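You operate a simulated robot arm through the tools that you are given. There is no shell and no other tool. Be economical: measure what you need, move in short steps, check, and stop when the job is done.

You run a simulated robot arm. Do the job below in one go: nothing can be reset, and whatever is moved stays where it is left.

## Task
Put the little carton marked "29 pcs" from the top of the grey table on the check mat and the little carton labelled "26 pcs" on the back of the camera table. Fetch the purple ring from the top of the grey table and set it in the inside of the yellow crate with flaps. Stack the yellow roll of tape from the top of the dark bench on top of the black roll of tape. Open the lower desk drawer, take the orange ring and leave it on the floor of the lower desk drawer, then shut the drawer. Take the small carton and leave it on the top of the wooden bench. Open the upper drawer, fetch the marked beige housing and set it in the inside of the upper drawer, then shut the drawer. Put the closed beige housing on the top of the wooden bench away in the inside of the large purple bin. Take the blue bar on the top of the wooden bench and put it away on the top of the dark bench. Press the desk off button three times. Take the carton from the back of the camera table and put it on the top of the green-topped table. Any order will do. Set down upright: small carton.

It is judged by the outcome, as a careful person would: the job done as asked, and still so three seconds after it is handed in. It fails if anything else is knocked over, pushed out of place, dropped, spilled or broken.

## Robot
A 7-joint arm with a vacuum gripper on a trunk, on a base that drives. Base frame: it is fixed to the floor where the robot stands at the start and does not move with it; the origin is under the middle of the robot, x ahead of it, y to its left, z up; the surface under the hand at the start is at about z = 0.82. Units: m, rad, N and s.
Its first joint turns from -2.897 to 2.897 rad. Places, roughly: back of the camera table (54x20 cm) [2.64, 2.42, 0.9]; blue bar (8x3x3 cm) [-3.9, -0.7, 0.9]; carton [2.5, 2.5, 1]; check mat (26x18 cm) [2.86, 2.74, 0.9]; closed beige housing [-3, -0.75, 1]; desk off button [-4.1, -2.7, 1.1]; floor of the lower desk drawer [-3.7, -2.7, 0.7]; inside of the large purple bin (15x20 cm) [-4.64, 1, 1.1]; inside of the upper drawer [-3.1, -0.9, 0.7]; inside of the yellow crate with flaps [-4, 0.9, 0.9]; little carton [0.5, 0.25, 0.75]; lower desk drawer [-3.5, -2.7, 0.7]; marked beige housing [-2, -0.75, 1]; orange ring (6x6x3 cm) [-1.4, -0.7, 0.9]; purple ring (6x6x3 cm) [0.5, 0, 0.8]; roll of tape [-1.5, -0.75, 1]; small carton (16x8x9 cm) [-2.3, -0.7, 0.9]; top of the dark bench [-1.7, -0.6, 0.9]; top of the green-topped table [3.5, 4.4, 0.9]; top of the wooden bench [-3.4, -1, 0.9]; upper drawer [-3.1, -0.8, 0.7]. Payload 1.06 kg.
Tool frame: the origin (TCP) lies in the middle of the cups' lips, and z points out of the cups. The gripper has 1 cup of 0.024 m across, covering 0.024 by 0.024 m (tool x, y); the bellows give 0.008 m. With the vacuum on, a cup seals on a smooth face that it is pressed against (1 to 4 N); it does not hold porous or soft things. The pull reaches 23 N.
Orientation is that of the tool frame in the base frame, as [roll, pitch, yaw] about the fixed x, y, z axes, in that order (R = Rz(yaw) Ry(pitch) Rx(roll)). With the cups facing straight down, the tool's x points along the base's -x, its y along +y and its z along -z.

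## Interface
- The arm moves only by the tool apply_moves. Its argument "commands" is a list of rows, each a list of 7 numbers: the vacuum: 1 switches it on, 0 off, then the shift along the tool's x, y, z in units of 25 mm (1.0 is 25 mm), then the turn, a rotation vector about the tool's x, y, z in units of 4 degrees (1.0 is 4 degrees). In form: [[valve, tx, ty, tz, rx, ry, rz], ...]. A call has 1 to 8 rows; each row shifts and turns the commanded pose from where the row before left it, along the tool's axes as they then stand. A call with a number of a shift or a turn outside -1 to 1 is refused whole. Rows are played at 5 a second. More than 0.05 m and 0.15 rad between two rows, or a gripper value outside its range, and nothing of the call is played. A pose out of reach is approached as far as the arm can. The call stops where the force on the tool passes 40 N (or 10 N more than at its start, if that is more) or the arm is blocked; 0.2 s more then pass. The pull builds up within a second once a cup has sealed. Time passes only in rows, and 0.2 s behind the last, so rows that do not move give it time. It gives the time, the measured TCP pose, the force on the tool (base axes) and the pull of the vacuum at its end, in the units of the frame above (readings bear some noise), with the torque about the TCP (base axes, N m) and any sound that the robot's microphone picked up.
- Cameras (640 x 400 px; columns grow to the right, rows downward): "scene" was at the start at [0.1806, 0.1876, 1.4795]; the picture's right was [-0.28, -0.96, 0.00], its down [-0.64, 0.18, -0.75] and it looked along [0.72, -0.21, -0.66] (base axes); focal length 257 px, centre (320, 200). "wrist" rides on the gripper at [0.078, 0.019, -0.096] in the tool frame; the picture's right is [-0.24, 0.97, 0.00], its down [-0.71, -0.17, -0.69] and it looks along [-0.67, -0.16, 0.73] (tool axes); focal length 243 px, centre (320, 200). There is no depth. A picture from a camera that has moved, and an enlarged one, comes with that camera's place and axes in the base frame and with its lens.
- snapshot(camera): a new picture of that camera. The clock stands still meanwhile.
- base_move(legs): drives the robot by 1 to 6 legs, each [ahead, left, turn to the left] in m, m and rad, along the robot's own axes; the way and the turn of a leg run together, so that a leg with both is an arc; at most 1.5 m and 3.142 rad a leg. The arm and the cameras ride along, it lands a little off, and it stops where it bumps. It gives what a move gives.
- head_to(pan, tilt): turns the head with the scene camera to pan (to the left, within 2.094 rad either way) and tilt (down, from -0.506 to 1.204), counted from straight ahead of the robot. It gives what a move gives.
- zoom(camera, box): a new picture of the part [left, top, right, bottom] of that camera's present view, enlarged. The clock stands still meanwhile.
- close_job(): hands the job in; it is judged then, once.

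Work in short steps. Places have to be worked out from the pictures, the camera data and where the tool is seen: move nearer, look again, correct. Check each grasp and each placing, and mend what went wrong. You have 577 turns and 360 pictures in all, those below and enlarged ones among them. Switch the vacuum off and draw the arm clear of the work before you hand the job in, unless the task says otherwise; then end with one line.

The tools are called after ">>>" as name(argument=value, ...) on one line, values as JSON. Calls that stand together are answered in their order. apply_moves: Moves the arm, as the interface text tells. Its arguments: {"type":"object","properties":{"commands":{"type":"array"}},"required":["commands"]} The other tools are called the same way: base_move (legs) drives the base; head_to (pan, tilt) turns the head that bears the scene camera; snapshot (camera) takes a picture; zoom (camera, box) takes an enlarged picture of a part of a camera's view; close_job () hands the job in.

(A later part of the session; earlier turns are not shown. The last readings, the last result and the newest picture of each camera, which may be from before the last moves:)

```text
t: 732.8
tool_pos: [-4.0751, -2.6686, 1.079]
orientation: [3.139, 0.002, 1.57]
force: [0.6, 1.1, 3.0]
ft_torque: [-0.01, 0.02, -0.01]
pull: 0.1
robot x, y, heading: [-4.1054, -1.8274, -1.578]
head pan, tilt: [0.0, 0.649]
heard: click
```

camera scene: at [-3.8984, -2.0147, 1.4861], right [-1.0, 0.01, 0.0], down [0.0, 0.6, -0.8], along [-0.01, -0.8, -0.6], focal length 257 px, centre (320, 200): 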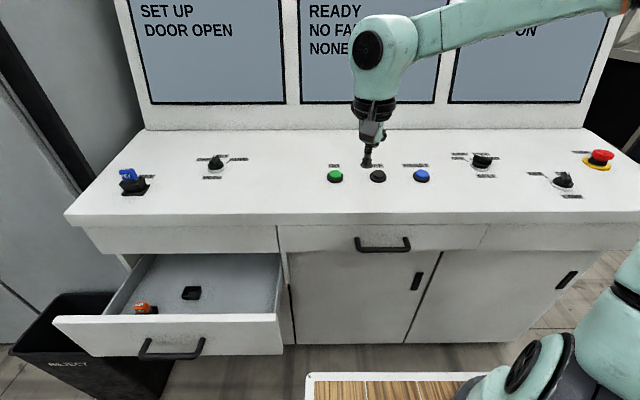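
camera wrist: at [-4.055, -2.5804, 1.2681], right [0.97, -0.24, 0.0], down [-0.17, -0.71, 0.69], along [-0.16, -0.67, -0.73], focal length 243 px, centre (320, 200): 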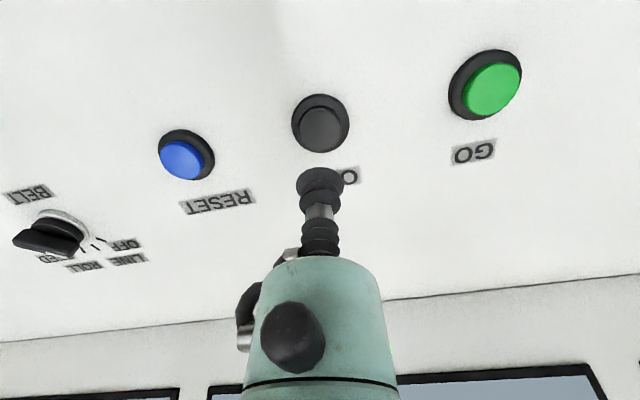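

Click heard at ~3 N. Lift, then press #2 to the same depth.

>>> apply_moves(commands=[[0, 0, 0, -0.9, 0, 0, 0], [0, 0, 0, 0, 0, 0, 0]])

>>> apply_moves(commands=[[0, 0, 0, 0.5, 0, 0, 0], [0, 0, 0, 0.28, 0, 0, 0], [0, 0, 0, 0.12, 0, 0, 0], [0, 0, 0, 0, 0, 0, 0]])

```text
t: 733.4
tool_pos: [-4.0764, -2.6661, 1.0997]
orientation: [3.137, 0.001, 1.57]
force: [0.5, 0.4, 0.0]
ft_torque: [0.06, 0.02, 0.03]
pull: 0.1
robot x, y, heading: [-4.1068, -1.8282, -1.583]
head pan, tilt: [0.0, 0.649]
```

```text
t: 734.4
tool_pos: [-4.0753, -2.6675, 1.0789]
orientation: [3.139, 0.004, 1.57]
force: [-0.5, 0.7, 2.8]
ft_torque: [0.0, -0.02, 0.0]
pull: 0.1
robot x, y, heading: [-4.1101, -1.8286, -1.579]
head pan, tilt: [0.0, 0.649]
heard: click
```

Second click. Lift and press #3.

>>> apply_moves(commands=[[0, 0, 0, -0.9, 0, 0, 0], [0, 0, 0, 0, 0, 0, 0]])

>>> apply_moves(commands=[[0, 0, 0, 0.5, 0, 0, 0], [0, 0, 0, 0.28, 0, 0, 0], [0, 0, 0, 0.12, 0, 0, 0], [0, 0, 0, 0, 0, 0, 0]])

```text
t: 735.0
tool_pos: [-4.077, -2.6671, 1.1005]
orientation: [3.137, 0.003, 1.569]
force: [-0.4, 0.0, -0.8]
ft_torque: [-0.01, -0.01, -0.02]
pull: 0.0
robot x, y, heading: [-4.1085, -1.8245, -1.576]
head pan, tilt: [0.0, 0.649]
```

```text
t: 736.0
tool_pos: [-4.0756, -2.6689, 1.0772]
orientation: [3.139, 0.0, 1.571]
force: [-0.1, 1.3, 2.8]
ft_torque: [-0.03, 0.03, -0.01]
pull: 0.1
robot x, y, heading: [-4.1056, -1.8266, -1.581]
head pan, tilt: [0.0, 0.649]
heard: click
```

Three clicks done. Lift, retract, and drive back around to the dark bench for the orange ring.

>>> apply_moves(commands=[[0, 0, 0, -1, 0, 0, 0], [0, 0, 0, -1, 0, 0, 0], [0, 0, 0, -1, 0, 0, 0], [0, 1, 0, -1, 0, 0, 0], [0, 1, 0, -1, 0, 0, 0], [0, 1, 0, -1, 0, 0, 0], [0, 1, 0, -1, 0, 0, 0], [0, 1, 0, 0, 0, 0, 0]])

>>> apply_moves(commands=[[0, 1, 0, 0, 0, 0, 0], [0, 1, 0, 0, 0, 0, 0], [0, 1, 0, 0, 0, 0, 0]])

>>> base_move(legs=[[0.03, 0, 0.008], [0, 1.45, 0], [0, 1.45, 0], [0, 1.0, 0]])

```text
t: 737.8
tool_pos: [-4.0773, -2.5423, 1.2523]
orientation: [3.137, 0.001, 1.57]
force: [-0.2, 0.0, 0.2]
ft_torque: [0.02, -0.03, -0.02]
pull: 0.1
robot x, y, heading: [-4.1055, -1.8282, -1.576]
head pan, tilt: [0.0, 0.649]
```

```text
t: 738.5
tool_pos: [-4.0778, -2.4675, 1.2518]
orientation: [3.139, 0.002, 1.57]
force: [0.1, 0.6, 0.1]
ft_torque: [0.02, -0.01, 0.0]
pull: 0.1
robot x, y, heading: [-4.1091, -1.8262, -1.579]
head pan, tilt: [0.0, 0.649]
```

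```text
t: 749.5
tool_pos: [-2.0677, -2.5122, 1.2478]
orientation: [3.133, -0.003, 1.502]
force: [0.3, 0.6, -0.3]
ft_torque: [0.02, 0.01, 0.0]
pull: 0.1
robot x, y, heading: [-2.053, -1.8736, -1.611]
head pan, tilt: [0.0, 0.649]
stopped in leg 3: the robot was blocked; the commanded pose is now the measured one
```

Blocked – probably the gripper met the cabinet's switch box. Look.

>>> head_to(pan=0.1, tilt=0.5)

>>> snapshot(camera="scene")

>>> snapshot(camera="wrist")

```text
t: 750.2
tool_pos: [-2.0678, -2.512, 1.2485]
orientation: [3.134, -0.004, 1.501]
force: [-0.5, 0.0, 0.5]
ft_torque: [0.03, -0.03, 0.03]
pull: 0.0
robot x, y, heading: [-2.0534, -1.8733, -1.612]
head pan, tilt: [0.099, 0.499]
```

```text
155 pictures are left
camera scene: at [-1.8518, -2.064, 1.5021], right [-1.0, -0.06, -0.01], down [-0.02, 0.47, -0.88], along [0.05, -0.88, -0.47], focal length 257 px, centre (320, 200)
```

scene: 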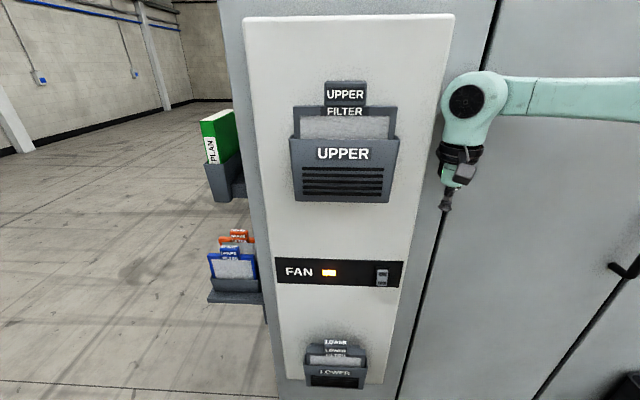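

```text
154 pictures are left
camera wrist: at [-2.0415, -2.4366, 1.3443], right [0.95, -0.3, 0.01], down [-0.23, -0.7, 0.68], along [-0.2, -0.65, -0.73], focal length 243 px, centre (320, 200)
```

wrist: 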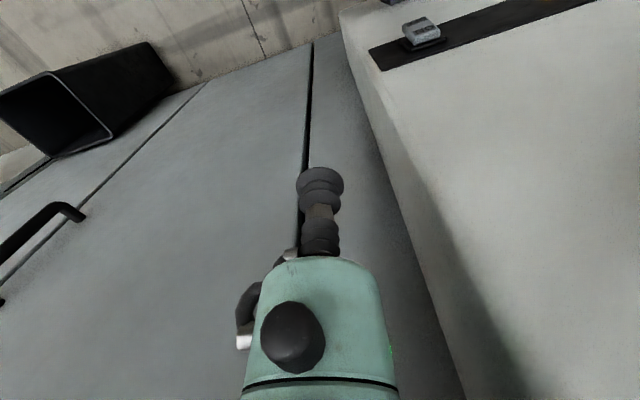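

The wrist touched the fixed fan panel's side; nothing displaced. Step right, back 0.25 m, then continue left.

>>> base_move(legs=[[0, -0.12, 0.04], [-0.25, 0, 0], [0, 1.4, 0], [0, 0.45, 0]])

>>> head_to(pan=0.0, tilt=0.6)

>>> snapshot(camera="scene")

```text
t: 761.9
tool_pos: [-0.2823, -2.2634, 1.2457]
orientation: [-3.141, -0.011, 1.543]
force: [0.0, 1.1, 0.1]
ft_torque: [0.01, 0.0, -0.02]
pull: 0.1
robot x, y, heading: [-0.3046, -1.6191, -1.575]
head pan, tilt: [0.099, 0.499]
```

```text
t: 762.5
tool_pos: [-0.2816, -2.2627, 1.2445]
orientation: [3.141, -0.009, 1.541]
force: [-0.1, -0.4, 0.5]
ft_torque: [0.03, 0.01, 0.01]
pull: 0.1
robot x, y, heading: [-0.3006, -1.6184, -1.572]
head pan, tilt: [0.0, 0.6]
```

```text
153 pictures are left
camera scene: at [-0.0922, -1.807, 1.4904], right [-1.0, 0.0, 0.0], down [0.0, 0.56, -0.83], along [0.0, -0.83, -0.56], focal length 257 px, centre (320, 200)
```

scene: 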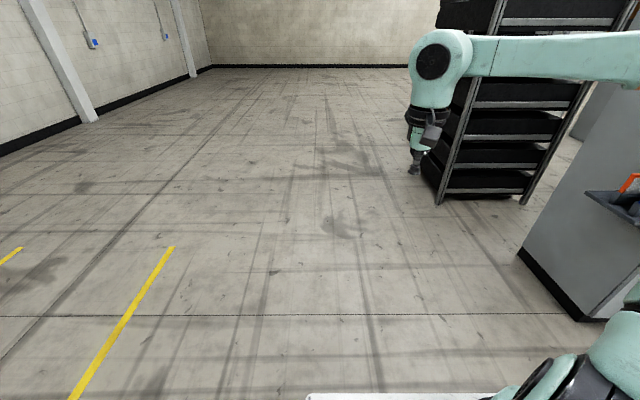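

Drive back north, then right in front of the dark bench (keeping clear of the briefcase lid).

>>> base_move(legs=[[-1.45, 0, 0], [-0.53, 0, 0], [0, -1.02, 0], [0.16, 0, 0]])

>>> head_to(pan=0.0, tilt=0.75)

>>> snapshot(camera="scene")

>>> snapshot(camera="wrist")

```text
t: 778.2
tool_pos: [-1.2887, -0.4205, 1.2451]
orientation: [-3.14, -0.009, 1.517]
force: [0.0, 0.9, 0.2]
ft_torque: [-0.01, 0.01, -0.01]
pull: 0.2
robot x, y, heading: [-1.2937, 0.2281, -1.598]
head pan, tilt: [0.0, 0.6]
```

```text
t: 778.9
tool_pos: [-1.2885, -0.4202, 1.2447]
orientation: [-3.142, -0.01, 1.517]
force: [-0.2, -0.1, 0.3]
ft_torque: [0.01, 0.01, 0.0]
pull: 0.1
robot x, y, heading: [-1.294, 0.2249, -1.602]
head pan, tilt: [0.0, 0.75]
```

```text
152 pictures are left
camera scene: at [-1.0876, 0.0375, 1.4776], right [-1.0, 0.03, 0.0], down [0.02, 0.68, -0.73], along [-0.02, -0.73, -0.68], focal length 257 px, centre (320, 200)
```

scene: 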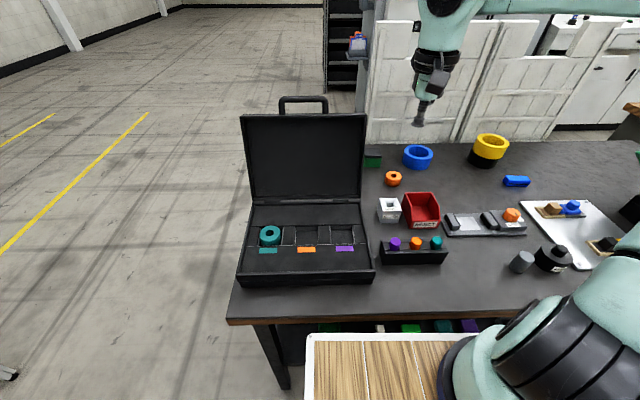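

```text
151 pictures are left
camera wrist: at [-1.2635, -0.3444, 1.3406], right [0.96, -0.29, 0.0], down [-0.21, -0.7, 0.68], along [-0.2, -0.65, -0.74], focal length 243 px, centre (320, 200)
```

wrist: 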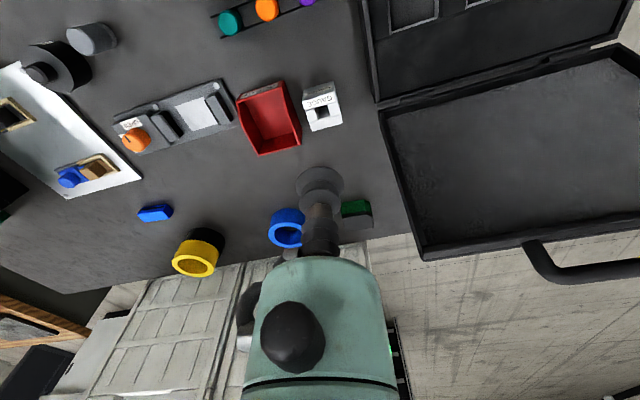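

Orange ring ≈(−1.361,−0.659). Move above it.

>>> apply_moves(commands=[[0, -0.97, -0.24, 0, 0, 0, 0], [0, -0.97, -0.24, 0, 0, 0, 0], [0, -0.97, -0.24, 0, 0, 0, 0], [0, -0.97, -0.24, 0, 0, 0, 0], [0, -0.97, -0.24, 0, 0, 0, 0], [0, -0.97, -0.24, 0, 0, 0, 0], [0, -0.97, -0.24, 0, 0, 0, 0], [0, -0.97, -0.24, 0, 0, 0, 0]])

>>> apply_moves(commands=[[0, -0.97, -0.24, 0, 0, 0, 0], [0, -0.97, -0.24, 0, 0, 0, 0], [0, 0, 0, 1, 0, 0, 0], [0, 0, 0, 1, 0, 0, 0], [0, 0, 0, 1, 0, 0, 0], [0, 0, 0, 1, 0, 0, 0], [0, 0, 0, 1, 0, 0, 0], [0, 0, 0, 1, 0, 0, 0]])

>>> snapshot(camera="wrist")

```text
t: 780.7
tool_pos: [-1.3489, -0.6111, 1.2433]
orientation: [3.141, -0.011, 1.516]
force: [0.0, -0.7, -0.3]
ft_torque: [0.02, 0.01, 0.0]
pull: 0.2
robot x, y, heading: [-1.2895, 0.2278, -1.598]
head pan, tilt: [0.0, 0.75]
```

```text
t: 782.5
tool_pos: [-1.3594, -0.6569, 1.0924]
orientation: [3.141, -0.01, 1.515]
force: [-0.5, -0.1, 0.2]
ft_torque: [-0.02, 0.0, 0.02]
pull: 0.1
robot x, y, heading: [-1.2939, 0.2233, -1.601]
head pan, tilt: [0.0, 0.75]
```

```text
150 pictures are left
camera wrist: at [-1.3355, -0.5821, 1.1871], right [0.96, -0.29, 0.0], down [-0.21, -0.7, 0.68], along [-0.2, -0.65, -0.73], focal length 243 px, centre (320, 200)
```

wrist: 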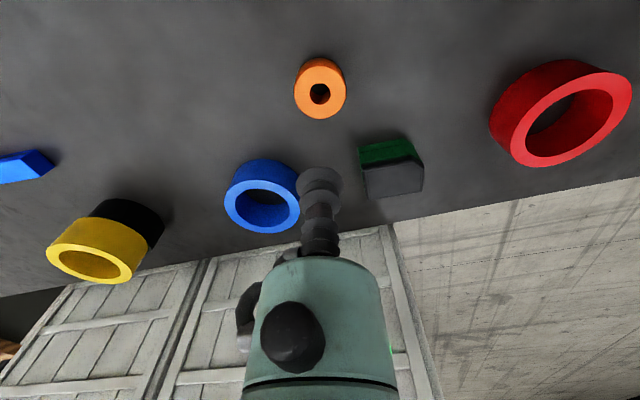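

Ring hole ≈(−1.364,−0.668). Adjust and descend to ~0.95, then zoom.

>>> apply_moves(commands=[[0, -0.42, -0.12, 1, 0, 0, 0], [0, 0, 0, 1, 0, 0, 0], [0, 0, 0, 1, 0, 0, 0], [0, 0, 0, 1, 0, 0, 0], [0, 0, 0, 1, 0, 0, 0], [0, 0, 0, 0.6, 0, 0, 0]])

>>> zoom(camera="wrist", box=[260, 80, 380, 200])

```text
t: 783.9
tool_pos: [-1.3643, -0.6671, 0.9526]
orientation: [-3.141, -0.011, 1.515]
force: [0.4, 0.2, 0.1]
ft_torque: [-0.02, -0.01, 0.01]
pull: 0.0
robot x, y, heading: [-1.2933, 0.2259, -1.599]
head pan, tilt: [0.0, 0.75]
```

```text
3.33 times, centred on (320, 140) of wrist
camera zoom: at [-1.3392, -0.5911, 1.0479], right [0.96, -0.29, 0.0], down [-0.21, -0.7, 0.68], along [-0.2, -0.65, -0.74], focal length 809 px, centre (320, 400)
```

zoom: 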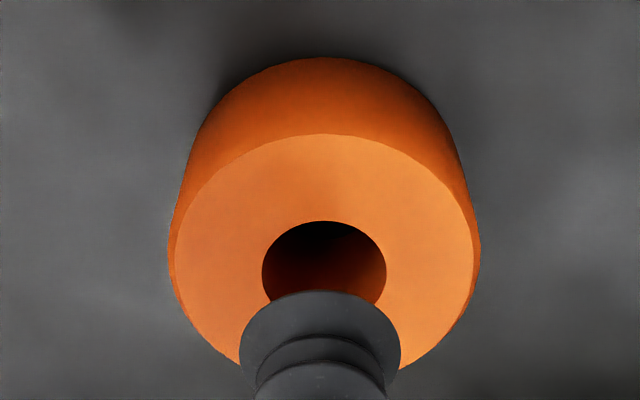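

Aligned within 2 mm. Press down with vacuum.

>>> apply_moves(commands=[[1, -0.07, 0.07, 0.6, 0, 0, 0], [1, 0, 0, 0.3, 0, 0, 0], [1, 0, 0, 0.2, 0, 0, 0], [1, 0, 0, 0.1, 0, 0, 0], [1, 0, 0, 0, 0, 0, 0]])

```text
t: 785.1
tool_pos: [-1.3619, -0.6683, 0.9226]
orientation: [3.139, -0.009, 1.517]
force: [6.0, -4.6, 18.6]
ft_torque: [-0.04, 0.04, 0.0]
pull: 22.9
robot x, y, heading: [-1.2905, 0.2249, -1.598]
head pan, tilt: [0.0, 0.75]
```

Sealed. Lift and retract.

>>> apply_moves(commands=[[1, 0, 0, -0.3, 0, 0, 0], [1, 0, 0, -0.7, 0, 0, 0], [1, 0, 0, -1, 0, 0, 0], [1, 0, 0, -1, 0, 0, 0], [1, 0, 0, -1, 0, 0, 0], [1, 0, 0, -1, 0, 0, 0], [1, 0, 0, -1, 0, 0, 0], [1, 0, 0, -1, 0, 0, 0]])

>>> apply_moves(commands=[[1, 0, 0, -1, 0, 0, 0], [1, 0, 0, -1, 0, 0, 0], [1, 1, 0, -1, 0, 0, 0], [1, 1, 0, -1, 0, 0, 0], [1, 1, 0, -1, 0, 0, 0], [1, 1, 0, -1, 0, 0, 0], [1, 1, 0, 0, 0, 0, 0], [1, 1, 0, 0, 0, 0, 0]])

>>> apply_moves(commands=[[1, 1, 0, 0, 0, 0, 0], [1, 1, 0, 0, 0, 0, 0], [1, 1, 0, 0, 0, 0, 0], [1, 1, 0, 0, 0, 0, 0]])

>>> snapshot(camera="wrist")

```text
t: 786.9
tool_pos: [-1.363, -0.6695, 1.0974]
orientation: [-3.141, -0.01, 1.517]
force: [-0.3, -1.0, -1.8]
ft_torque: [0.04, -0.01, -0.01]
pull: 22.9
robot x, y, heading: [-1.2933, 0.2233, -1.597]
head pan, tilt: [0.0, 0.75]
```

```text
t: 788.7
tool_pos: [-1.3535, -0.5202, 1.2468]
orientation: [3.14, -0.009, 1.518]
force: [-0.1, 0.0, -1.0]
ft_torque: [0.01, -0.02, -0.01]
pull: 22.3
robot x, y, heading: [-1.291, 0.228, -1.598]
head pan, tilt: [0.0, 0.75]
```

```text
t: 789.7
tool_pos: [-1.3497, -0.4189, 1.2486]
orientation: [3.141, -0.011, 1.518]
force: [0.9, -0.5, -1.8]
ft_torque: [-0.01, 0.01, 0.01]
pull: 22.9
robot x, y, heading: [-1.293, 0.225, -1.597]
head pan, tilt: [0.0, 0.75]
```

```text
148 pictures are left
camera wrist: at [-1.3248, -0.3443, 1.3451], right [0.96, -0.29, 0.0], down [-0.21, -0.7, 0.68], along [-0.2, -0.65, -0.73], focal length 243 px, centre (320, 200)
```

wrist: 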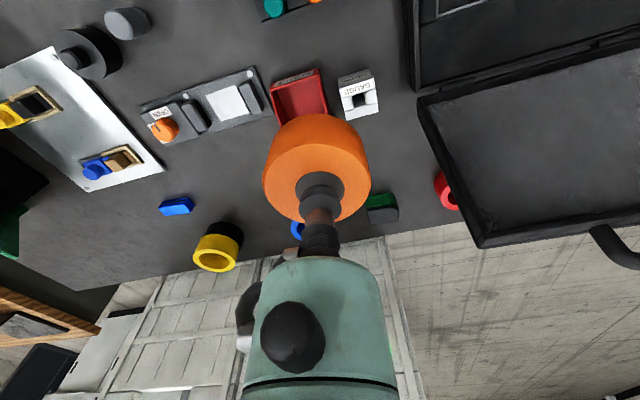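

Ring held. Drive back to the desk: left, ahead, then right along the aisle.

>>> base_move(legs=[[-0.16, 0, 0.026], [0, 1.05, 0], [1.45, 0, 0], [0.53, 0, 0]])

>>> base_move(legs=[[0, -1.45, 0], [0, -1.45, 0], [0, -0.4, 0]])

>>> head_to(pan=0.0, tilt=0.7)

>>> snapshot(camera="scene")

```text
t: 805.6
tool_pos: [-0.342, -2.2388, 1.2508]
orientation: [-3.139, -0.009, 1.515]
force: [-0.1, -0.9, -2.0]
ft_torque: [0.0, 0.0, 0.0]
pull: 23.0
robot x, y, heading: [-0.2843, -1.5934, -1.599]
head pan, tilt: [0.0, 0.75]
```

```text
t: 817.1
tool_pos: [-2.7497, -2.1752, 1.2496]
orientation: [3.141, -0.008, 1.421]
force: [-0.2, -0.4, -1.5]
ft_torque: [-0.03, 0.01, 0.0]
pull: 23.1
robot x, y, heading: [-2.6266, -1.54, -1.693]
head pan, tilt: [0.0, 0.75]
stopped in leg 2: the robot was blocked; the commanded pose is now the measured one
```

```text
t: 817.8
tool_pos: [-2.7497, -2.1752, 1.25]
orientation: [3.141, -0.01, 1.419]
force: [0.4, -0.3, -1.9]
ft_torque: [-0.01, 0.03, 0.0]
pull: 22.9
robot x, y, heading: [-2.6298, -1.5389, -1.694]
head pan, tilt: [0.0, 0.7]
```

```text
147 pictures are left
camera scene: at [-2.4447, -1.7481, 1.4818], right [-0.99, 0.13, 0.0], down [0.08, 0.64, -0.76], along [-0.1, -0.76, -0.64], focal length 257 px, centre (320, 200)
```

scene: 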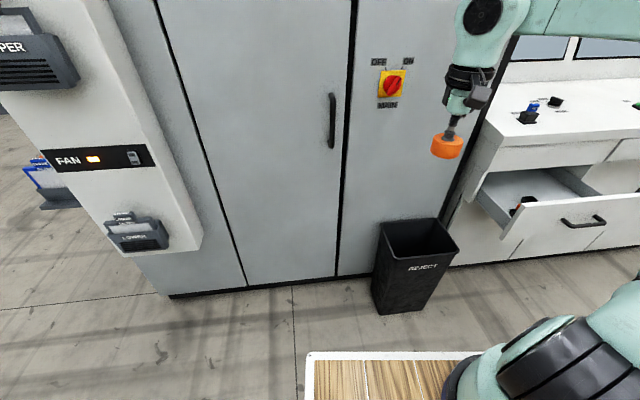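

Drifted into the bench's rear corner. Move ahead/left, fix the heading, then continue right.

>>> base_move(legs=[[0.12, 0.06, 0], [0.04, 0, 0.12], [0, -0.85, 0]])

>>> snapshot(camera="scene")

```text
t: 823.8
tool_pos: [-3.4778, -2.3507, 1.2496]
orientation: [-3.141, -0.01, 1.543]
force: [-0.8, -0.4, -2.3]
ft_torque: [0.0, 0.0, -0.03]
pull: 22.7
robot x, y, heading: [-3.4376, -1.7027, -1.577]
head pan, tilt: [0.0, 0.7]
```

```text
146 pictures are left
camera scene: at [-3.2272, -1.8882, 1.4818], right [-1.0, 0.0, 0.0], down [0.0, 0.64, -0.76], along [0.0, -0.76, -0.64], focal length 257 px, centre (320, 200)
```

scene: 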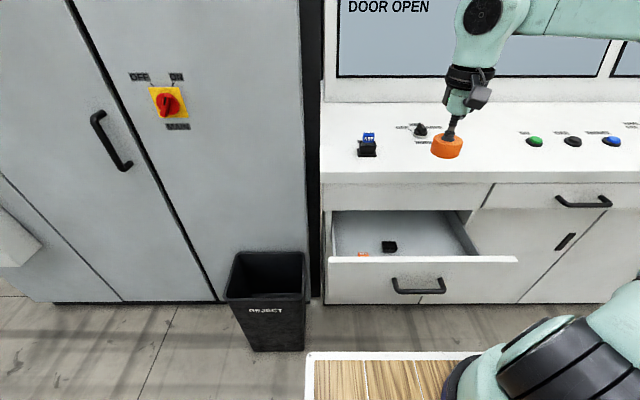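

The drawer window is narrow (≈0.16 m), so I'll yaw the tool 90° so the camera points sideways, then lower the ring in. Yaw now.

>>> apply_moves(commands=[[1, 0, 0, 0, 0, 0, 1], [1, 0, 0, 0, 0, 0, 1], [1, 0, 0, 0, 0, 0, 1], [1, 0, 0, 0, 0, 0, 1], [1, 0, 0, 0, 0, 0, 1], [1, 0, 0, 0, 0, 0, 1], [1, 0, 0, 0, 0, 0, 1], [1, 0, 0, 0, 0, 0, 1]])

>>> apply_moves(commands=[[1, 0, 0, 0, 0, 0, 1], [1, 0, 0, 0, 0, 0, 1], [1, 0, 0, 0, 0, 0, 1], [1, 0, 0, 0, 0, 0, 1], [1, 0, 0, 0, 0, 0, 1], [1, 0, 0, 0, 0, 0, 1], [1, 0, 0, 0, 0, 0, 1], [1, 0, 0, 0, 0, 0, 1]])

>>> apply_moves(commands=[[1, 0, 0, 0, 0, 0, 1], [1, 0, 0, 0, 0, 0, 1], [1, 0, 0, 0, 0, 0, 1], [1, 0, 0, 0, 0, 0, 1], [1, 0, 0, 0, 0, 0, 1], [1, 0, 0, 0, 0, 0, 1]])

>>> base_move(legs=[[0, -0.12, 0]])

>>> snapshot(camera="scene")

```text
t: 825.6
tool_pos: [-3.4781, -2.3504, 1.2505]
orientation: [-3.137, -0.01, 0.982]
force: [0.0, 0.3, -2.0]
ft_torque: [-0.02, -0.05, 0.0]
pull: 23.5
robot x, y, heading: [-3.4389, -1.7039, -1.575]
head pan, tilt: [0.0, 0.7]
```

```text
t: 827.4
tool_pos: [-3.4774, -2.3489, 1.249]
orientation: [-3.134, -0.004, 0.425]
force: [-0.1, 0.0, -2.2]
ft_torque: [0.0, 0.01, 0.0]
pull: 22.7
robot x, y, heading: [-3.4379, -1.7058, -1.573]
head pan, tilt: [0.0, 0.7]
```

```text
t: 828.8
tool_pos: [-3.477, -2.3507, 1.2496]
orientation: [-3.131, -0.001, 0.006]
force: [-0.3, 0.4, -1.1]
ft_torque: [-0.03, 0.01, -0.01]
pull: 22.8
robot x, y, heading: [-3.4383, -1.703, -1.571]
head pan, tilt: [0.0, 0.7]
```

```text
t: 830.0
tool_pos: [-3.5991, -2.3496, 1.2494]
orientation: [-3.131, 0.001, 0.006]
force: [-0.1, 0.5, -1.8]
ft_torque: [-0.03, -0.02, 0.0]
pull: 22.8
robot x, y, heading: [-3.5589, -1.7002, -1.572]
head pan, tilt: [0.0, 0.7]
```

```text
145 pictures are left
camera scene: at [-3.348, -1.8878, 1.4818], right [-1.0, 0.0, 0.0], down [0.0, 0.64, -0.76], along [0.0, -0.76, -0.64], focal length 257 px, centre (320, 200)
```

scene: 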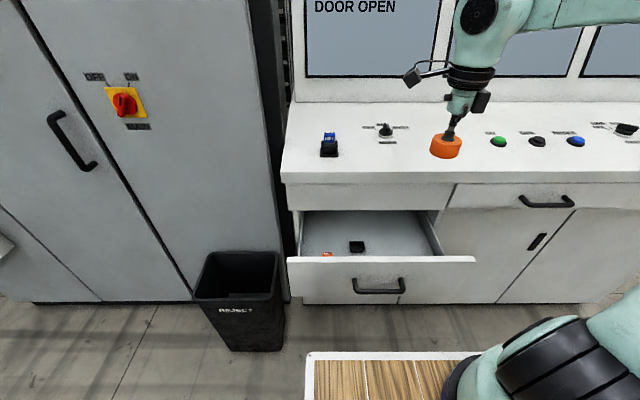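

Align at y≈−2.43 and lower to z≈0.95 first.

>>> apply_moves(commands=[[1, 0, 1, 0, 0, 0, 0], [1, 0, 1, 0, 0, 0, 0], [1, 0, 1, 0, 0, 0, 0], [1, 0, 0.2, 1, 0, 0, 0], [1, 0, 0, 1, 0, 0, 0], [1, 0, 0, 1, 0, 0, 0], [1, 0, 0, 1, 0, 0, 0], [1, 0, 0, 1, 0, 0, 0]])

>>> apply_moves(commands=[[1, 0, 0, 1, 0, 0, 0], [1, 0, 0, 1, 0, 0, 0], [1, 0, 0, 1, 0, 0, 0], [1, 0, 0, 1, 0, 0, 0], [1, 0, 0, 1, 0, 0, 0], [1, 0, 0, 1, 0, 0, 0], [1, 0, 0, 1, 0, 0, 0]])

>>> snapshot(camera="scene")

>>> snapshot(camera="wrist")

```text
t: 831.8
tool_pos: [-3.5986, -2.4279, 1.1228]
orientation: [-3.131, 0.0, 0.006]
force: [0.0, 0.3, -1.8]
ft_torque: [-0.03, -0.03, 0.02]
pull: 23.6
robot x, y, heading: [-3.554, -1.7043, -1.573]
head pan, tilt: [0.0, 0.7]
```

```text
t: 833.4
tool_pos: [-3.5975, -2.4261, 0.9501]
orientation: [-3.133, 0.001, 0.008]
force: [0.4, -0.1, -1.7]
ft_torque: [-0.01, -0.01, 0.01]
pull: 22.9
robot x, y, heading: [-3.5582, -1.7017, -1.571]
head pan, tilt: [0.0, 0.7]
```

```text
144 pictures are left
camera scene: at [-3.3479, -1.8877, 1.4818], right [-1.0, 0.0, 0.0], down [0.0, 0.64, -0.76], along [0.0, -0.76, -0.64], focal length 257 px, centre (320, 200)
```

scene: 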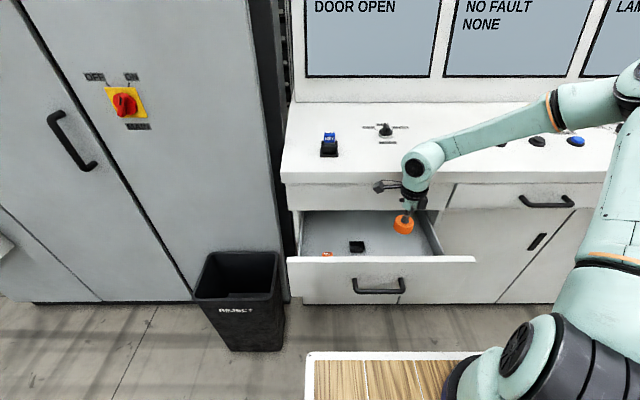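

```text
143 pictures are left
camera wrist: at [-3.5172, -2.4462, 1.0443], right [-0.23, -0.97, -0.01], down [-0.71, 0.16, 0.69], along [-0.67, 0.16, -0.73], focal length 243 px, centre (320, 200)
```

wrist: 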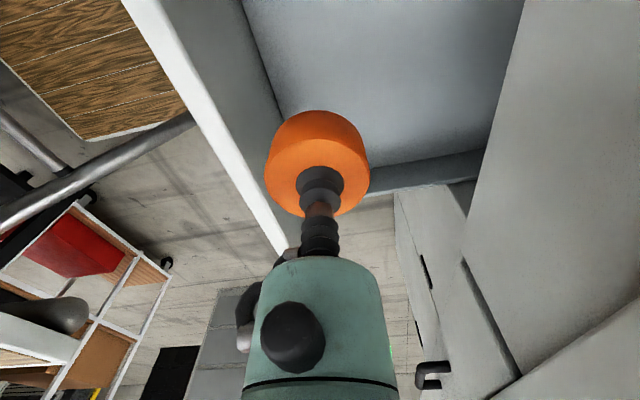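

The window is y −2.36…−2.55; current y −2.43 is fine. Lower further and check.

>>> apply_moves(commands=[[1, 0, 0.2, 1, 0, 0, 0], [1, 0, 0, 1, 0, 0, 0], [1, 0, 0, 1, 0, 0, 0], [1, 0, 0, 1, 0, 0, 0]])

>>> snapshot(camera="wrist")

>>> zoom(camera="scene", box=[280, 110, 500, 290])

```text
t: 834.4
tool_pos: [-3.5965, -2.4309, 0.8497]
orientation: [-3.133, -0.001, 0.008]
force: [0.0, 0.5, -1.9]
ft_torque: [-0.01, 0.01, -0.01]
pull: 23.1
robot x, y, heading: [-3.5556, -1.7026, -1.572]
head pan, tilt: [0.0, 0.7]
```

```text
142 pictures are left
camera wrist: at [-3.5165, -2.4504, 0.9438], right [-0.23, -0.97, -0.01], down [-0.71, 0.16, 0.69], along [-0.67, 0.16, -0.73], focal length 243 px, centre (320, 200)
```

wrist: 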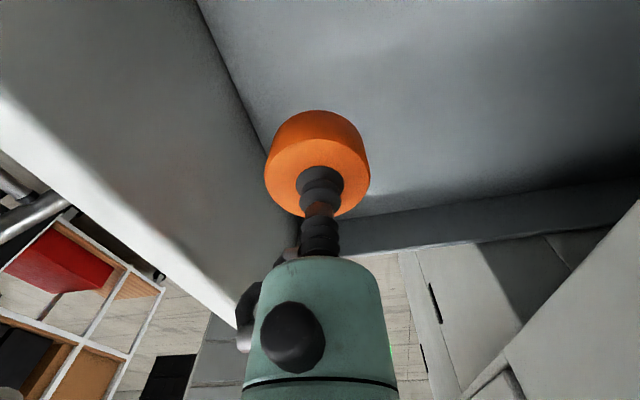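

```text
2.22 times, centred on (390, 200) of scene
camera zoom: at [-3.348, -1.8877, 1.4818], right [-1.0, 0.0, 0.0], down [0.0, 0.64, -0.76], along [0.0, -0.76, -0.64], focal length 572 px, centre (164, 200)
```

zoom: 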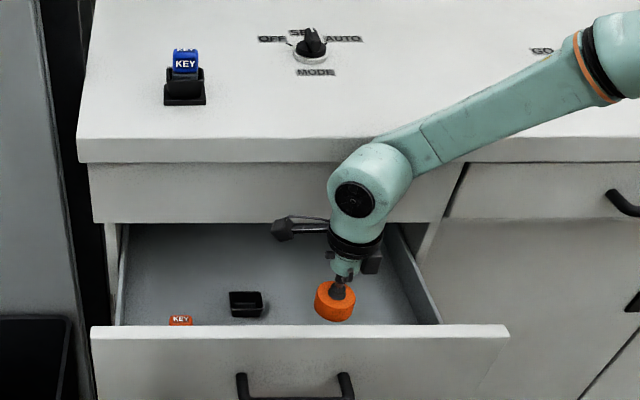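

Continue lowering carefully.

>>> apply_moves(commands=[[1, 0, 0, 0.8, 0, 0, 0], [1, 0, 0, 0.8, 0, 0, 0], [1, 0, 0, 0.4, 0, 0, 0]])

>>> zoom(camera="scene", box=[280, 110, 500, 290])

```text
t: 835.2
tool_pos: [-3.5974, -2.43, 0.7996]
orientation: [-3.133, 0.001, 0.006]
force: [-0.3, -0.5, -0.9]
ft_torque: [0.01, 0.02, 0.02]
pull: 23.3
robot x, y, heading: [-3.5556, -1.7033, -1.571]
head pan, tilt: [0.0, 0.7]
```

```text
2.22 times, centred on (390, 200) of scene
camera zoom: at [-3.348, -1.8878, 1.4818], right [-1.0, 0.0, 0.0], down [0.0, 0.64, -0.76], along [0.0, -0.76, -0.64], focal length 572 px, centre (164, 200)
```

zoom: 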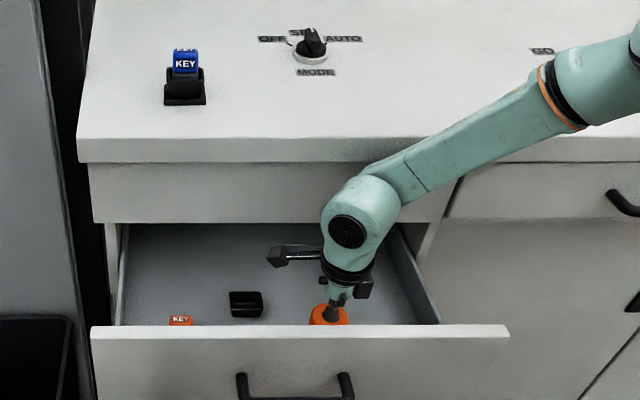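

>>> apply_moves(commands=[[1, 0, 0, 0.5, 0, 0, 0], [1, 0, 0, 0.5, 0, 0, 0], [1, 0, 0, 0.3, 0, 0, 0], [1, 0, 0, 0.3, 0, 0, 0]])

>>> snapshot(camera="wrist")

```text
t: 836.2
tool_pos: [-3.5965, -2.4297, 0.759]
orientation: [-3.13, 0.0, 0.006]
force: [-0.1, 0.1, -1.5]
ft_torque: [-0.03, -0.03, 0.04]
pull: 23.0
robot x, y, heading: [-3.5548, -1.7012, -1.571]
head pan, tilt: [0.0, 0.7]
```

```text
139 pictures are left
camera wrist: at [-3.5169, -2.45, 0.8537], right [-0.23, -0.97, -0.01], down [-0.71, 0.16, 0.69], along [-0.67, 0.16, -0.73], focal length 243 px, centre (320, 200)
```

wrist: 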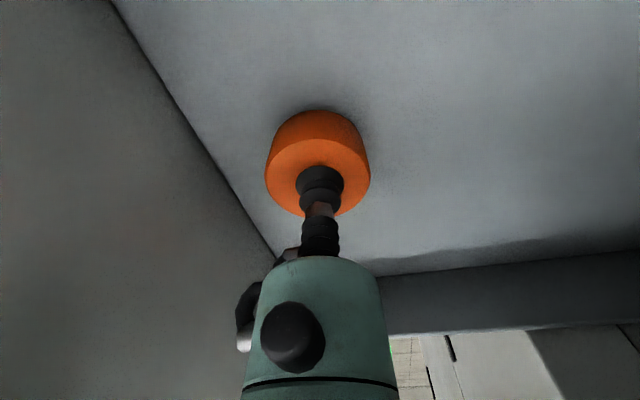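

Shadow shows the floor is near. Lower in small steps.

>>> apply_moves(commands=[[1, 0, 0, 0.3, 0, 0, 0], [1, 0, 0, 0.2, 0, 0, 0], [1, 0, 0, 0.2, 0, 0, 0]])

```text
t: 837.0
tool_pos: [-3.5993, -2.4294, 0.7413]
orientation: [-3.134, 0.0, 0.009]
force: [-0.3, -2.4, 20.2]
ft_torque: [-0.08, -0.02, -0.05]
pull: 23.8
robot x, y, heading: [-3.5586, -1.7025, -1.577]
head pan, tilt: [0.0, 0.7]
```

Contact. Release and lift straight up.

>>> apply_moves(commands=[[0, 0, 0, -0.1, 0, 0, 0], [0, 0, 0, 0, 0, 0, 0], [0, 0, 0, 0, 0, 0, 0], [0, 0, 0, -0.3, 0, 0, 0], [0, 0, 0, -1, 0, 0, 0], [0, 0, 0, -1, 0, 0, 0], [0, 0, 0, -1, 0, 0, 0], [0, 0, 0, -1, 0, 0, 0]])

>>> apply_moves(commands=[[0, 0, 0, -1, 0, 0, 0], [0, 0, 0, -1, 0, 0, 0], [0, 0, 0, -1, 0, 0, 0], [0, 0, 0, -1, 0, 0, 0], [0, 0, 0, -1, 0, 0, 0], [0, 0, 0, -1, 0, 0, 0], [0, 0, 0, -1, 0, 0, 0], [0, 0, 0, -1, 0, 0, 0]])

>>> snapshot(camera="wrist")

```text
t: 838.8
tool_pos: [-3.598, -2.4306, 0.8521]
orientation: [-3.131, 0.0, 0.007]
force: [0.5, -0.1, 0.2]
ft_torque: [0.03, 0.03, -0.01]
pull: 0.1
robot x, y, heading: [-3.5559, -1.7007, -1.572]
head pan, tilt: [0.0, 0.7]
```

```text
t: 840.6
tool_pos: [-3.5983, -2.4327, 1.0505]
orientation: [-3.131, 0.0, 0.006]
force: [0.2, -0.8, 0.3]
ft_torque: [0.01, -0.02, -0.01]
pull: 0.1
robot x, y, heading: [-3.5567, -1.7046, -1.572]
head pan, tilt: [0.0, 0.7]
```

```text
138 pictures are left
camera wrist: at [-3.518, -2.4532, 1.1449], right [-0.23, -0.97, -0.01], down [-0.71, 0.16, 0.69], along [-0.67, 0.16, -0.73], focal length 243 px, centre (320, 200)
```

wrist: 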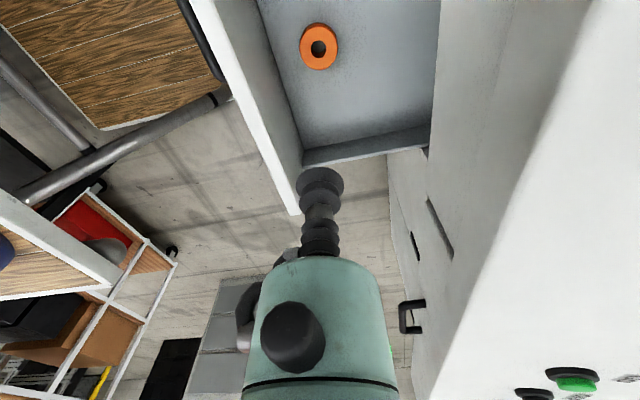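

Ring lies in the drawer. For closing I need room behind: shift the base left and back, keeping the tool in front of the drawer.

>>> apply_moves(commands=[[0, 0, -1, -1, 0, 0, 0], [0, 0, -1, -1, 0, 0, 0], [0, 0, -1, 0, 0, 0, 0], [0, 0, -1, 0, 0, 0, 0]])

>>> base_move(legs=[[0, 0.38, 0], [-0.1, 0, 0]])

>>> apply_moves(commands=[[0, -1, 0, 0, 0, 0, 0], [0, -1, 0, 0, 0, 0, 0], [0, -1, 0, 0, 0, 0, 0], [0, -1, 0, 0, 0, 0, 0], [0, -1, 0, 0, 0, 0, 0], [0, -1, 0, 0, 0, 0, 0], [0, -1, 0, 0, 0, 0, 0], [0, -1, 0, 0, 0, 0, 0]])

>>> snapshot(camera="scene")

```text
t: 841.6
tool_pos: [-3.5973, -2.3331, 1.1035]
orientation: [-3.131, 0.0, 0.007]
force: [0.0, -0.4, -1.0]
ft_torque: [0.01, -0.01, -0.01]
pull: 0.0
robot x, y, heading: [-3.5595, -1.7003, -1.573]
head pan, tilt: [0.0, 0.7]
```

```text
t: 844.8
tool_pos: [-3.2155, -2.3021, 1.1035]
orientation: [-3.132, 0.001, 0.018]
force: [-0.2, -0.1, -0.9]
ft_torque: [0.0, 0.02, 0.0]
pull: 0.1
robot x, y, heading: [-3.1809, -1.6674, -1.573]
head pan, tilt: [0.0, 0.7]
stopped in leg 2: the robot was blocked; the commanded pose is now the measured one
```

```text
t: 846.6
tool_pos: [-3.4134, -2.3049, 1.1023]
orientation: [-3.132, -0.001, 0.017]
force: [0.1, -0.3, 0.1]
ft_torque: [0.02, 0.02, 0.03]
pull: 0.1
robot x, y, heading: [-3.1814, -1.673, -1.561]
head pan, tilt: [0.0, 0.7]
```

```text
137 pictures are left
camera scene: at [-2.9685, -1.8537, 1.4817], right [-1.0, -0.01, 0.0], down [0.0, 0.64, -0.76], along [0.01, -0.76, -0.64], focal length 257 px, centre (320, 200)
```

scene: 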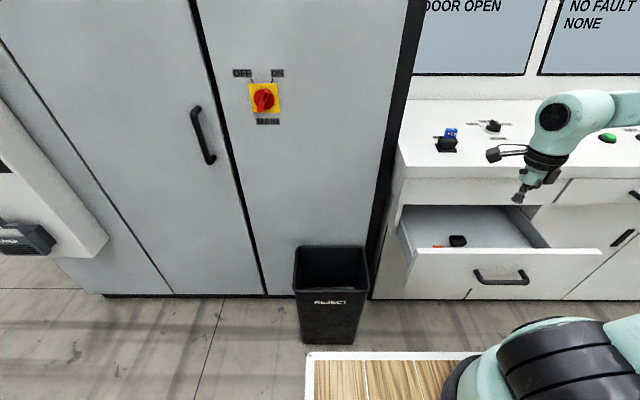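

Blocked again at y≈−1.667. Ease ahead 3 cm and look behind to see what the rear meets.

>>> base_move(legs=[[0.03, 0, 0]])

>>> head_to(pan=2.09, tilt=1.0)

>>> snapshot(camera="scene")

>>> head_to(pan=-2.09, tilt=0.8)

>>> snapshot(camera="scene")

```text
t: 847.5
tool_pos: [-3.4122, -2.3352, 1.1029]
orientation: [-3.131, 0.0, 0.016]
force: [0.7, -0.5, 0.4]
ft_torque: [0.0, 0.01, 0.0]
pull: 0.1
robot x, y, heading: [-3.1807, -1.7014, -1.567]
head pan, tilt: [0.0, 0.7]
```

```text
t: 849.5
tool_pos: [-3.4129, -2.3369, 1.1026]
orientation: [-3.132, -0.001, 0.018]
force: [0.0, 0.5, -0.3]
ft_torque: [-0.02, 0.02, -0.02]
pull: 0.0
robot x, y, heading: [-3.178, -1.7051, -1.562]
head pan, tilt: [2.089, 1.0]
```

```text
136 pictures are left
camera scene: at [-2.9089, -1.7641, 1.4584], right [0.5, -0.87, 0.0], down [-0.73, -0.42, -0.54], along [0.47, 0.27, -0.84], focal length 257 px, centre (320, 200)
```

scene: 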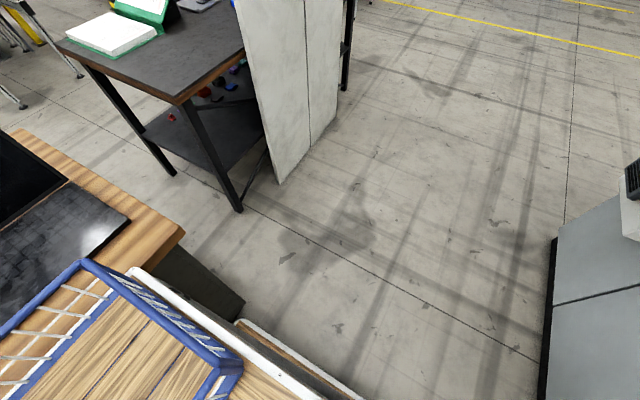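

```text
t: 852.9
tool_pos: [-3.413, -2.3361, 1.102]
orientation: [-3.132, 0.0, 0.017]
force: [0.2, 0.4, 0.1]
ft_torque: [0.0, -0.04, -0.01]
pull: 0.1
robot x, y, heading: [-3.1799, -1.6981, -1.568]
head pan, tilt: [-2.089, 0.799]
```

```text
135 pictures are left
camera scene: at [-3.0396, -1.7596, 1.4735], right [0.49, 0.87, 0.0], down [0.63, -0.35, -0.7], along [-0.61, 0.34, -0.72], focal length 257 px, centre (320, 200)
```

scene: 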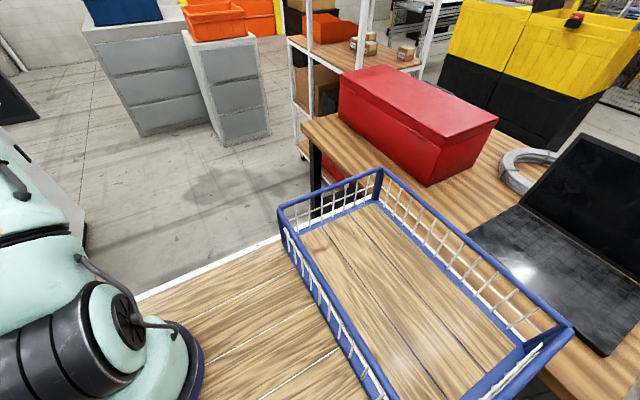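

It's the bench's back edge (toolbox and laptop are untouched). From this offset position the arm has room beside the deck. Put the tool in front of the drawer and pitch it forward (about tool x).

>>> apply_moves(commands=[[0, -0.91, -0.6, 0, 0, 0, 0], [0, -0.91, -0.6, 0, 0, 0, 0], [0, -0.91, -0.6, 0, 0, 0, 0], [0, -0.91, -0.6, 0, 0, 0, 0], [0, -0.91, -0.6, 0, 0, 0, 0], [0, -0.91, -0.6, 0, 0, 0, 0], [0, 0, 0, 0, -1, 0, 0], [0, 0, 0, 0, -1, 0, 0]])

>>> apply_moves(commands=[[0, 0, 0, 0, -1, 0, 0], [0, 0, 0, 0, -1, 0, 0], [0, 0, 0, 0, -1, 0, 0], [0, 0, 0, 0, -1, 0, 0], [0, 0, 0, 0, -1, 0, 0], [0, 0, 0, 0, -1, 0, 0], [0, 0, 0, 0, -1, 0, 0], [0, 0, 0, 0, -1, 0, 0]])

>>> apply_moves(commands=[[0, 0, 0, 0, -1, 0, 0], [0, 0, 0, 0, -1, 0, 0], [0, 0, 0, 0, -1, 0, 0], [0, 0, 0, 0, -1, 0, 0], [0, 0, 0, 0, -1, 0, 0], [0, 0, 0, 0, -1, 0, 0], [0, 0, 0, 0, -1, 0, 0], [0, 0, 0, 0, -1, 0, 0]])

>>> head_to(pan=0.0, tilt=0.7)

>>> snapshot(camera="scene")

```text
t: 854.6
tool_pos: [-3.5518, -2.2472, 1.1047]
orientation: [3.012, 0.001, 0.017]
force: [-0.4, -0.3, -0.7]
ft_torque: [0.03, 0.01, 0.0]
pull: 0.1
robot x, y, heading: [-3.1808, -1.7006, -1.56]
head pan, tilt: [-2.089, 0.799]
```

```text
t: 856.5
tool_pos: [-3.5509, -2.2481, 1.1053]
orientation: [2.452, -0.001, 0.017]
force: [0.9, 0.1, 0.1]
ft_torque: [-0.03, -0.02, 0.0]
pull: 0.0
robot x, y, heading: [-3.176, -1.7001, -1.557]
head pan, tilt: [-2.089, 0.799]
```

```text
t: 858.2
tool_pos: [-3.553, -2.2486, 1.1047]
orientation: [1.894, 0.001, 0.016]
force: [0.0, -1.3, -0.1]
ft_torque: [0.04, 0.01, 0.01]
pull: 0.0
robot x, y, heading: [-3.1795, -1.6979, -1.565]
head pan, tilt: [-2.089, 0.799]
```

```text
t: 860.2
tool_pos: [-3.5503, -2.2487, 1.1035]
orientation: [1.896, -0.001, 0.016]
force: [-0.2, 0.0, -0.1]
ft_torque: [0.0, -0.02, 0.01]
pull: 0.0
robot x, y, heading: [-3.1814, -1.6954, -1.566]
head pan, tilt: [0.0, 0.7]
```

```text
134 pictures are left
camera scene: at [-2.9687, -1.8839, 1.4818], right [-1.0, -0.01, 0.0], down [0.0, 0.64, -0.76], along [0.01, -0.76, -0.64], focal length 257 px, centre (320, 200)
```

scene: 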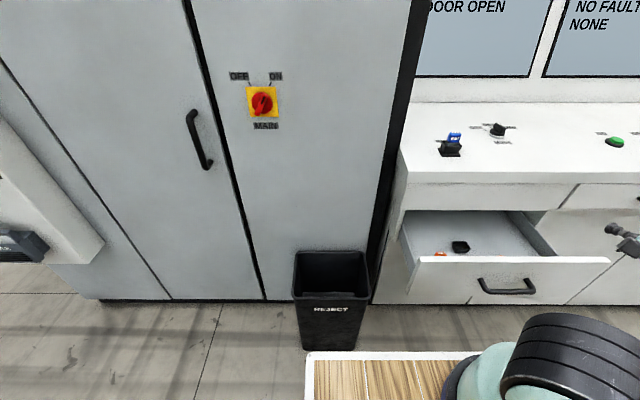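

Tool is tilted 71°. Lower in front of the drawer to z≈0.74 (world down = −0.948 y + 0.319 z in tool axes).

>>> apply_moves(commands=[[0, 0, -0.948, 0.319, 0, 0, 0], [0, 0, -0.948, 0.319, 0, 0, 0], [0, 0, -0.948, 0.319, 0, 0, 0], [0, 0, -0.948, 0.319, 0, 0, 0], [0, 0, -0.948, 0.319, 0, 0, 0], [0, 0, -0.948, 0.319, 0, 0, 0], [0, 0, -0.948, 0.319, 0, 0, 0], [0, 0, -0.948, 0.319, 0, 0, 0]])

>>> apply_moves(commands=[[0, 0, -0.948, 0.319, 0, 0, 0], [0, 0, -0.948, 0.319, 0, 0, 0], [0, 0, -0.948, 0.319, 0, 0, 0], [0, 0, -0.948, 0.319, 0, 0, 0], [0, 0, -0.948, 0.319, 0, 0, 0], [0, 0, -0.948, 0.319, 0, 0, 0], [0, 0, -0.6, 0.2, 0, 0, 0]])

>>> snapshot(camera="wrist")

>>> head_to(pan=-0.5, tilt=0.8)

>>> snapshot(camera="scene")

```text
t: 862.0
tool_pos: [-3.5512, -2.2501, 0.9047]
orientation: [1.897, 0.0, 0.016]
force: [0.9, 0.0, 0.0]
ft_torque: [0.0, -0.02, -0.02]
pull: 0.0
robot x, y, heading: [-3.1808, -1.6999, -1.565]
head pan, tilt: [0.0, 0.7]
```

```text
t: 863.6
tool_pos: [-3.539, -2.2525, 0.7782]
orientation: [1.979, 0.0, -0.033]
force: [-0.5, 0.8, 0.5]
ft_torque: [0.03, 0.01, -0.02]
pull: 0.0
out of reach, approached as far as the arm can: row 5, 6, 7
robot x, y, heading: [-3.1795, -1.6996, -1.563]
head pan, tilt: [0.0, 0.7]
```

```text
133 pictures are left
camera wrist: at [-3.4567, -2.1754, 0.833], right [-0.25, -0.38, 0.89], down [-0.68, 0.72, 0.11], along [-0.69, -0.58, -0.44], focal length 243 px, centre (320, 200)
```

wrist: 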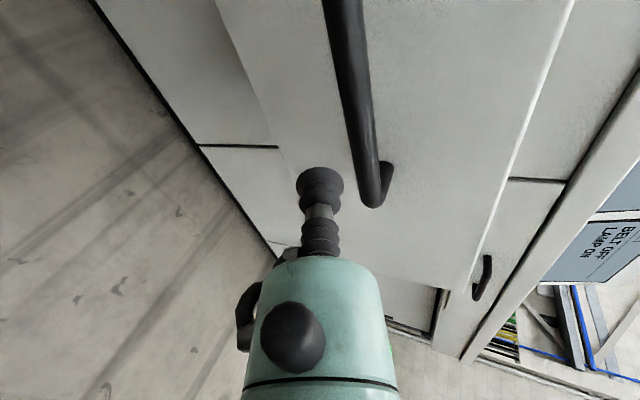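

```text
t: 864.6
tool_pos: [-3.5411, -2.2525, 0.7797]
orientation: [1.979, 0.006, -0.031]
force: [0.2, -0.1, -0.3]
ft_torque: [-0.02, -0.01, -0.01]
pull: 0.1
robot x, y, heading: [-3.1816, -1.6957, -1.568]
head pan, tilt: [-0.499, 0.799]
```

```text
132 pictures are left
camera scene: at [-3.0073, -1.8701, 1.4736], right [-0.88, 0.47, 0.0], down [0.34, 0.63, -0.7], along [-0.33, -0.61, -0.72], focal length 257 px, centre (320, 200)
```

scene: 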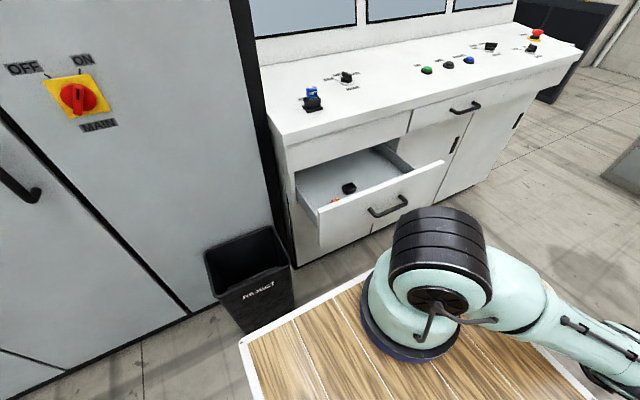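

At z 0.78 the cup would meet the handle bar. Shift 0.15 m right of the handle, where the face is plain.

>>> apply_moves(commands=[[0, -1, 0, 0, 0, 0, 0], [0, -1, 0, 0, 0, 0, 0], [0, -1, 0, 0, 0, 0, 0], [0, -1, 0, 0, 0, 0, 0], [0, -1, 0, 0, 0, 0, 0], [0, -1, 0, 0, 0, 0, 0]])

>>> snapshot(camera="wrist")

```text
t: 866.0
tool_pos: [-3.6743, -2.2658, 0.8371]
orientation: [1.9, -0.006, 0.016]
force: [-0.6, 0.8, -0.1]
ft_torque: [-0.03, -0.01, -0.02]
pull: 0.0
out of reach, approached as far as the arm can: row 1, 2, 3, 4, 5, 6
robot x, y, heading: [-3.18, -1.7012, -1.562]
head pan, tilt: [-0.499, 0.799]
```

```text
131 pictures are left
camera wrist: at [-3.5956, -2.1813, 0.8856], right [-0.23, -0.32, 0.92], down [-0.72, 0.69, 0.06], along [-0.65, -0.65, -0.39], focal length 243 px, centre (320, 200)
```

wrist: 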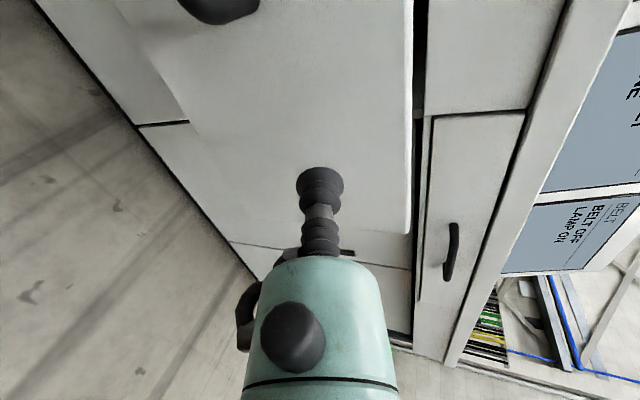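

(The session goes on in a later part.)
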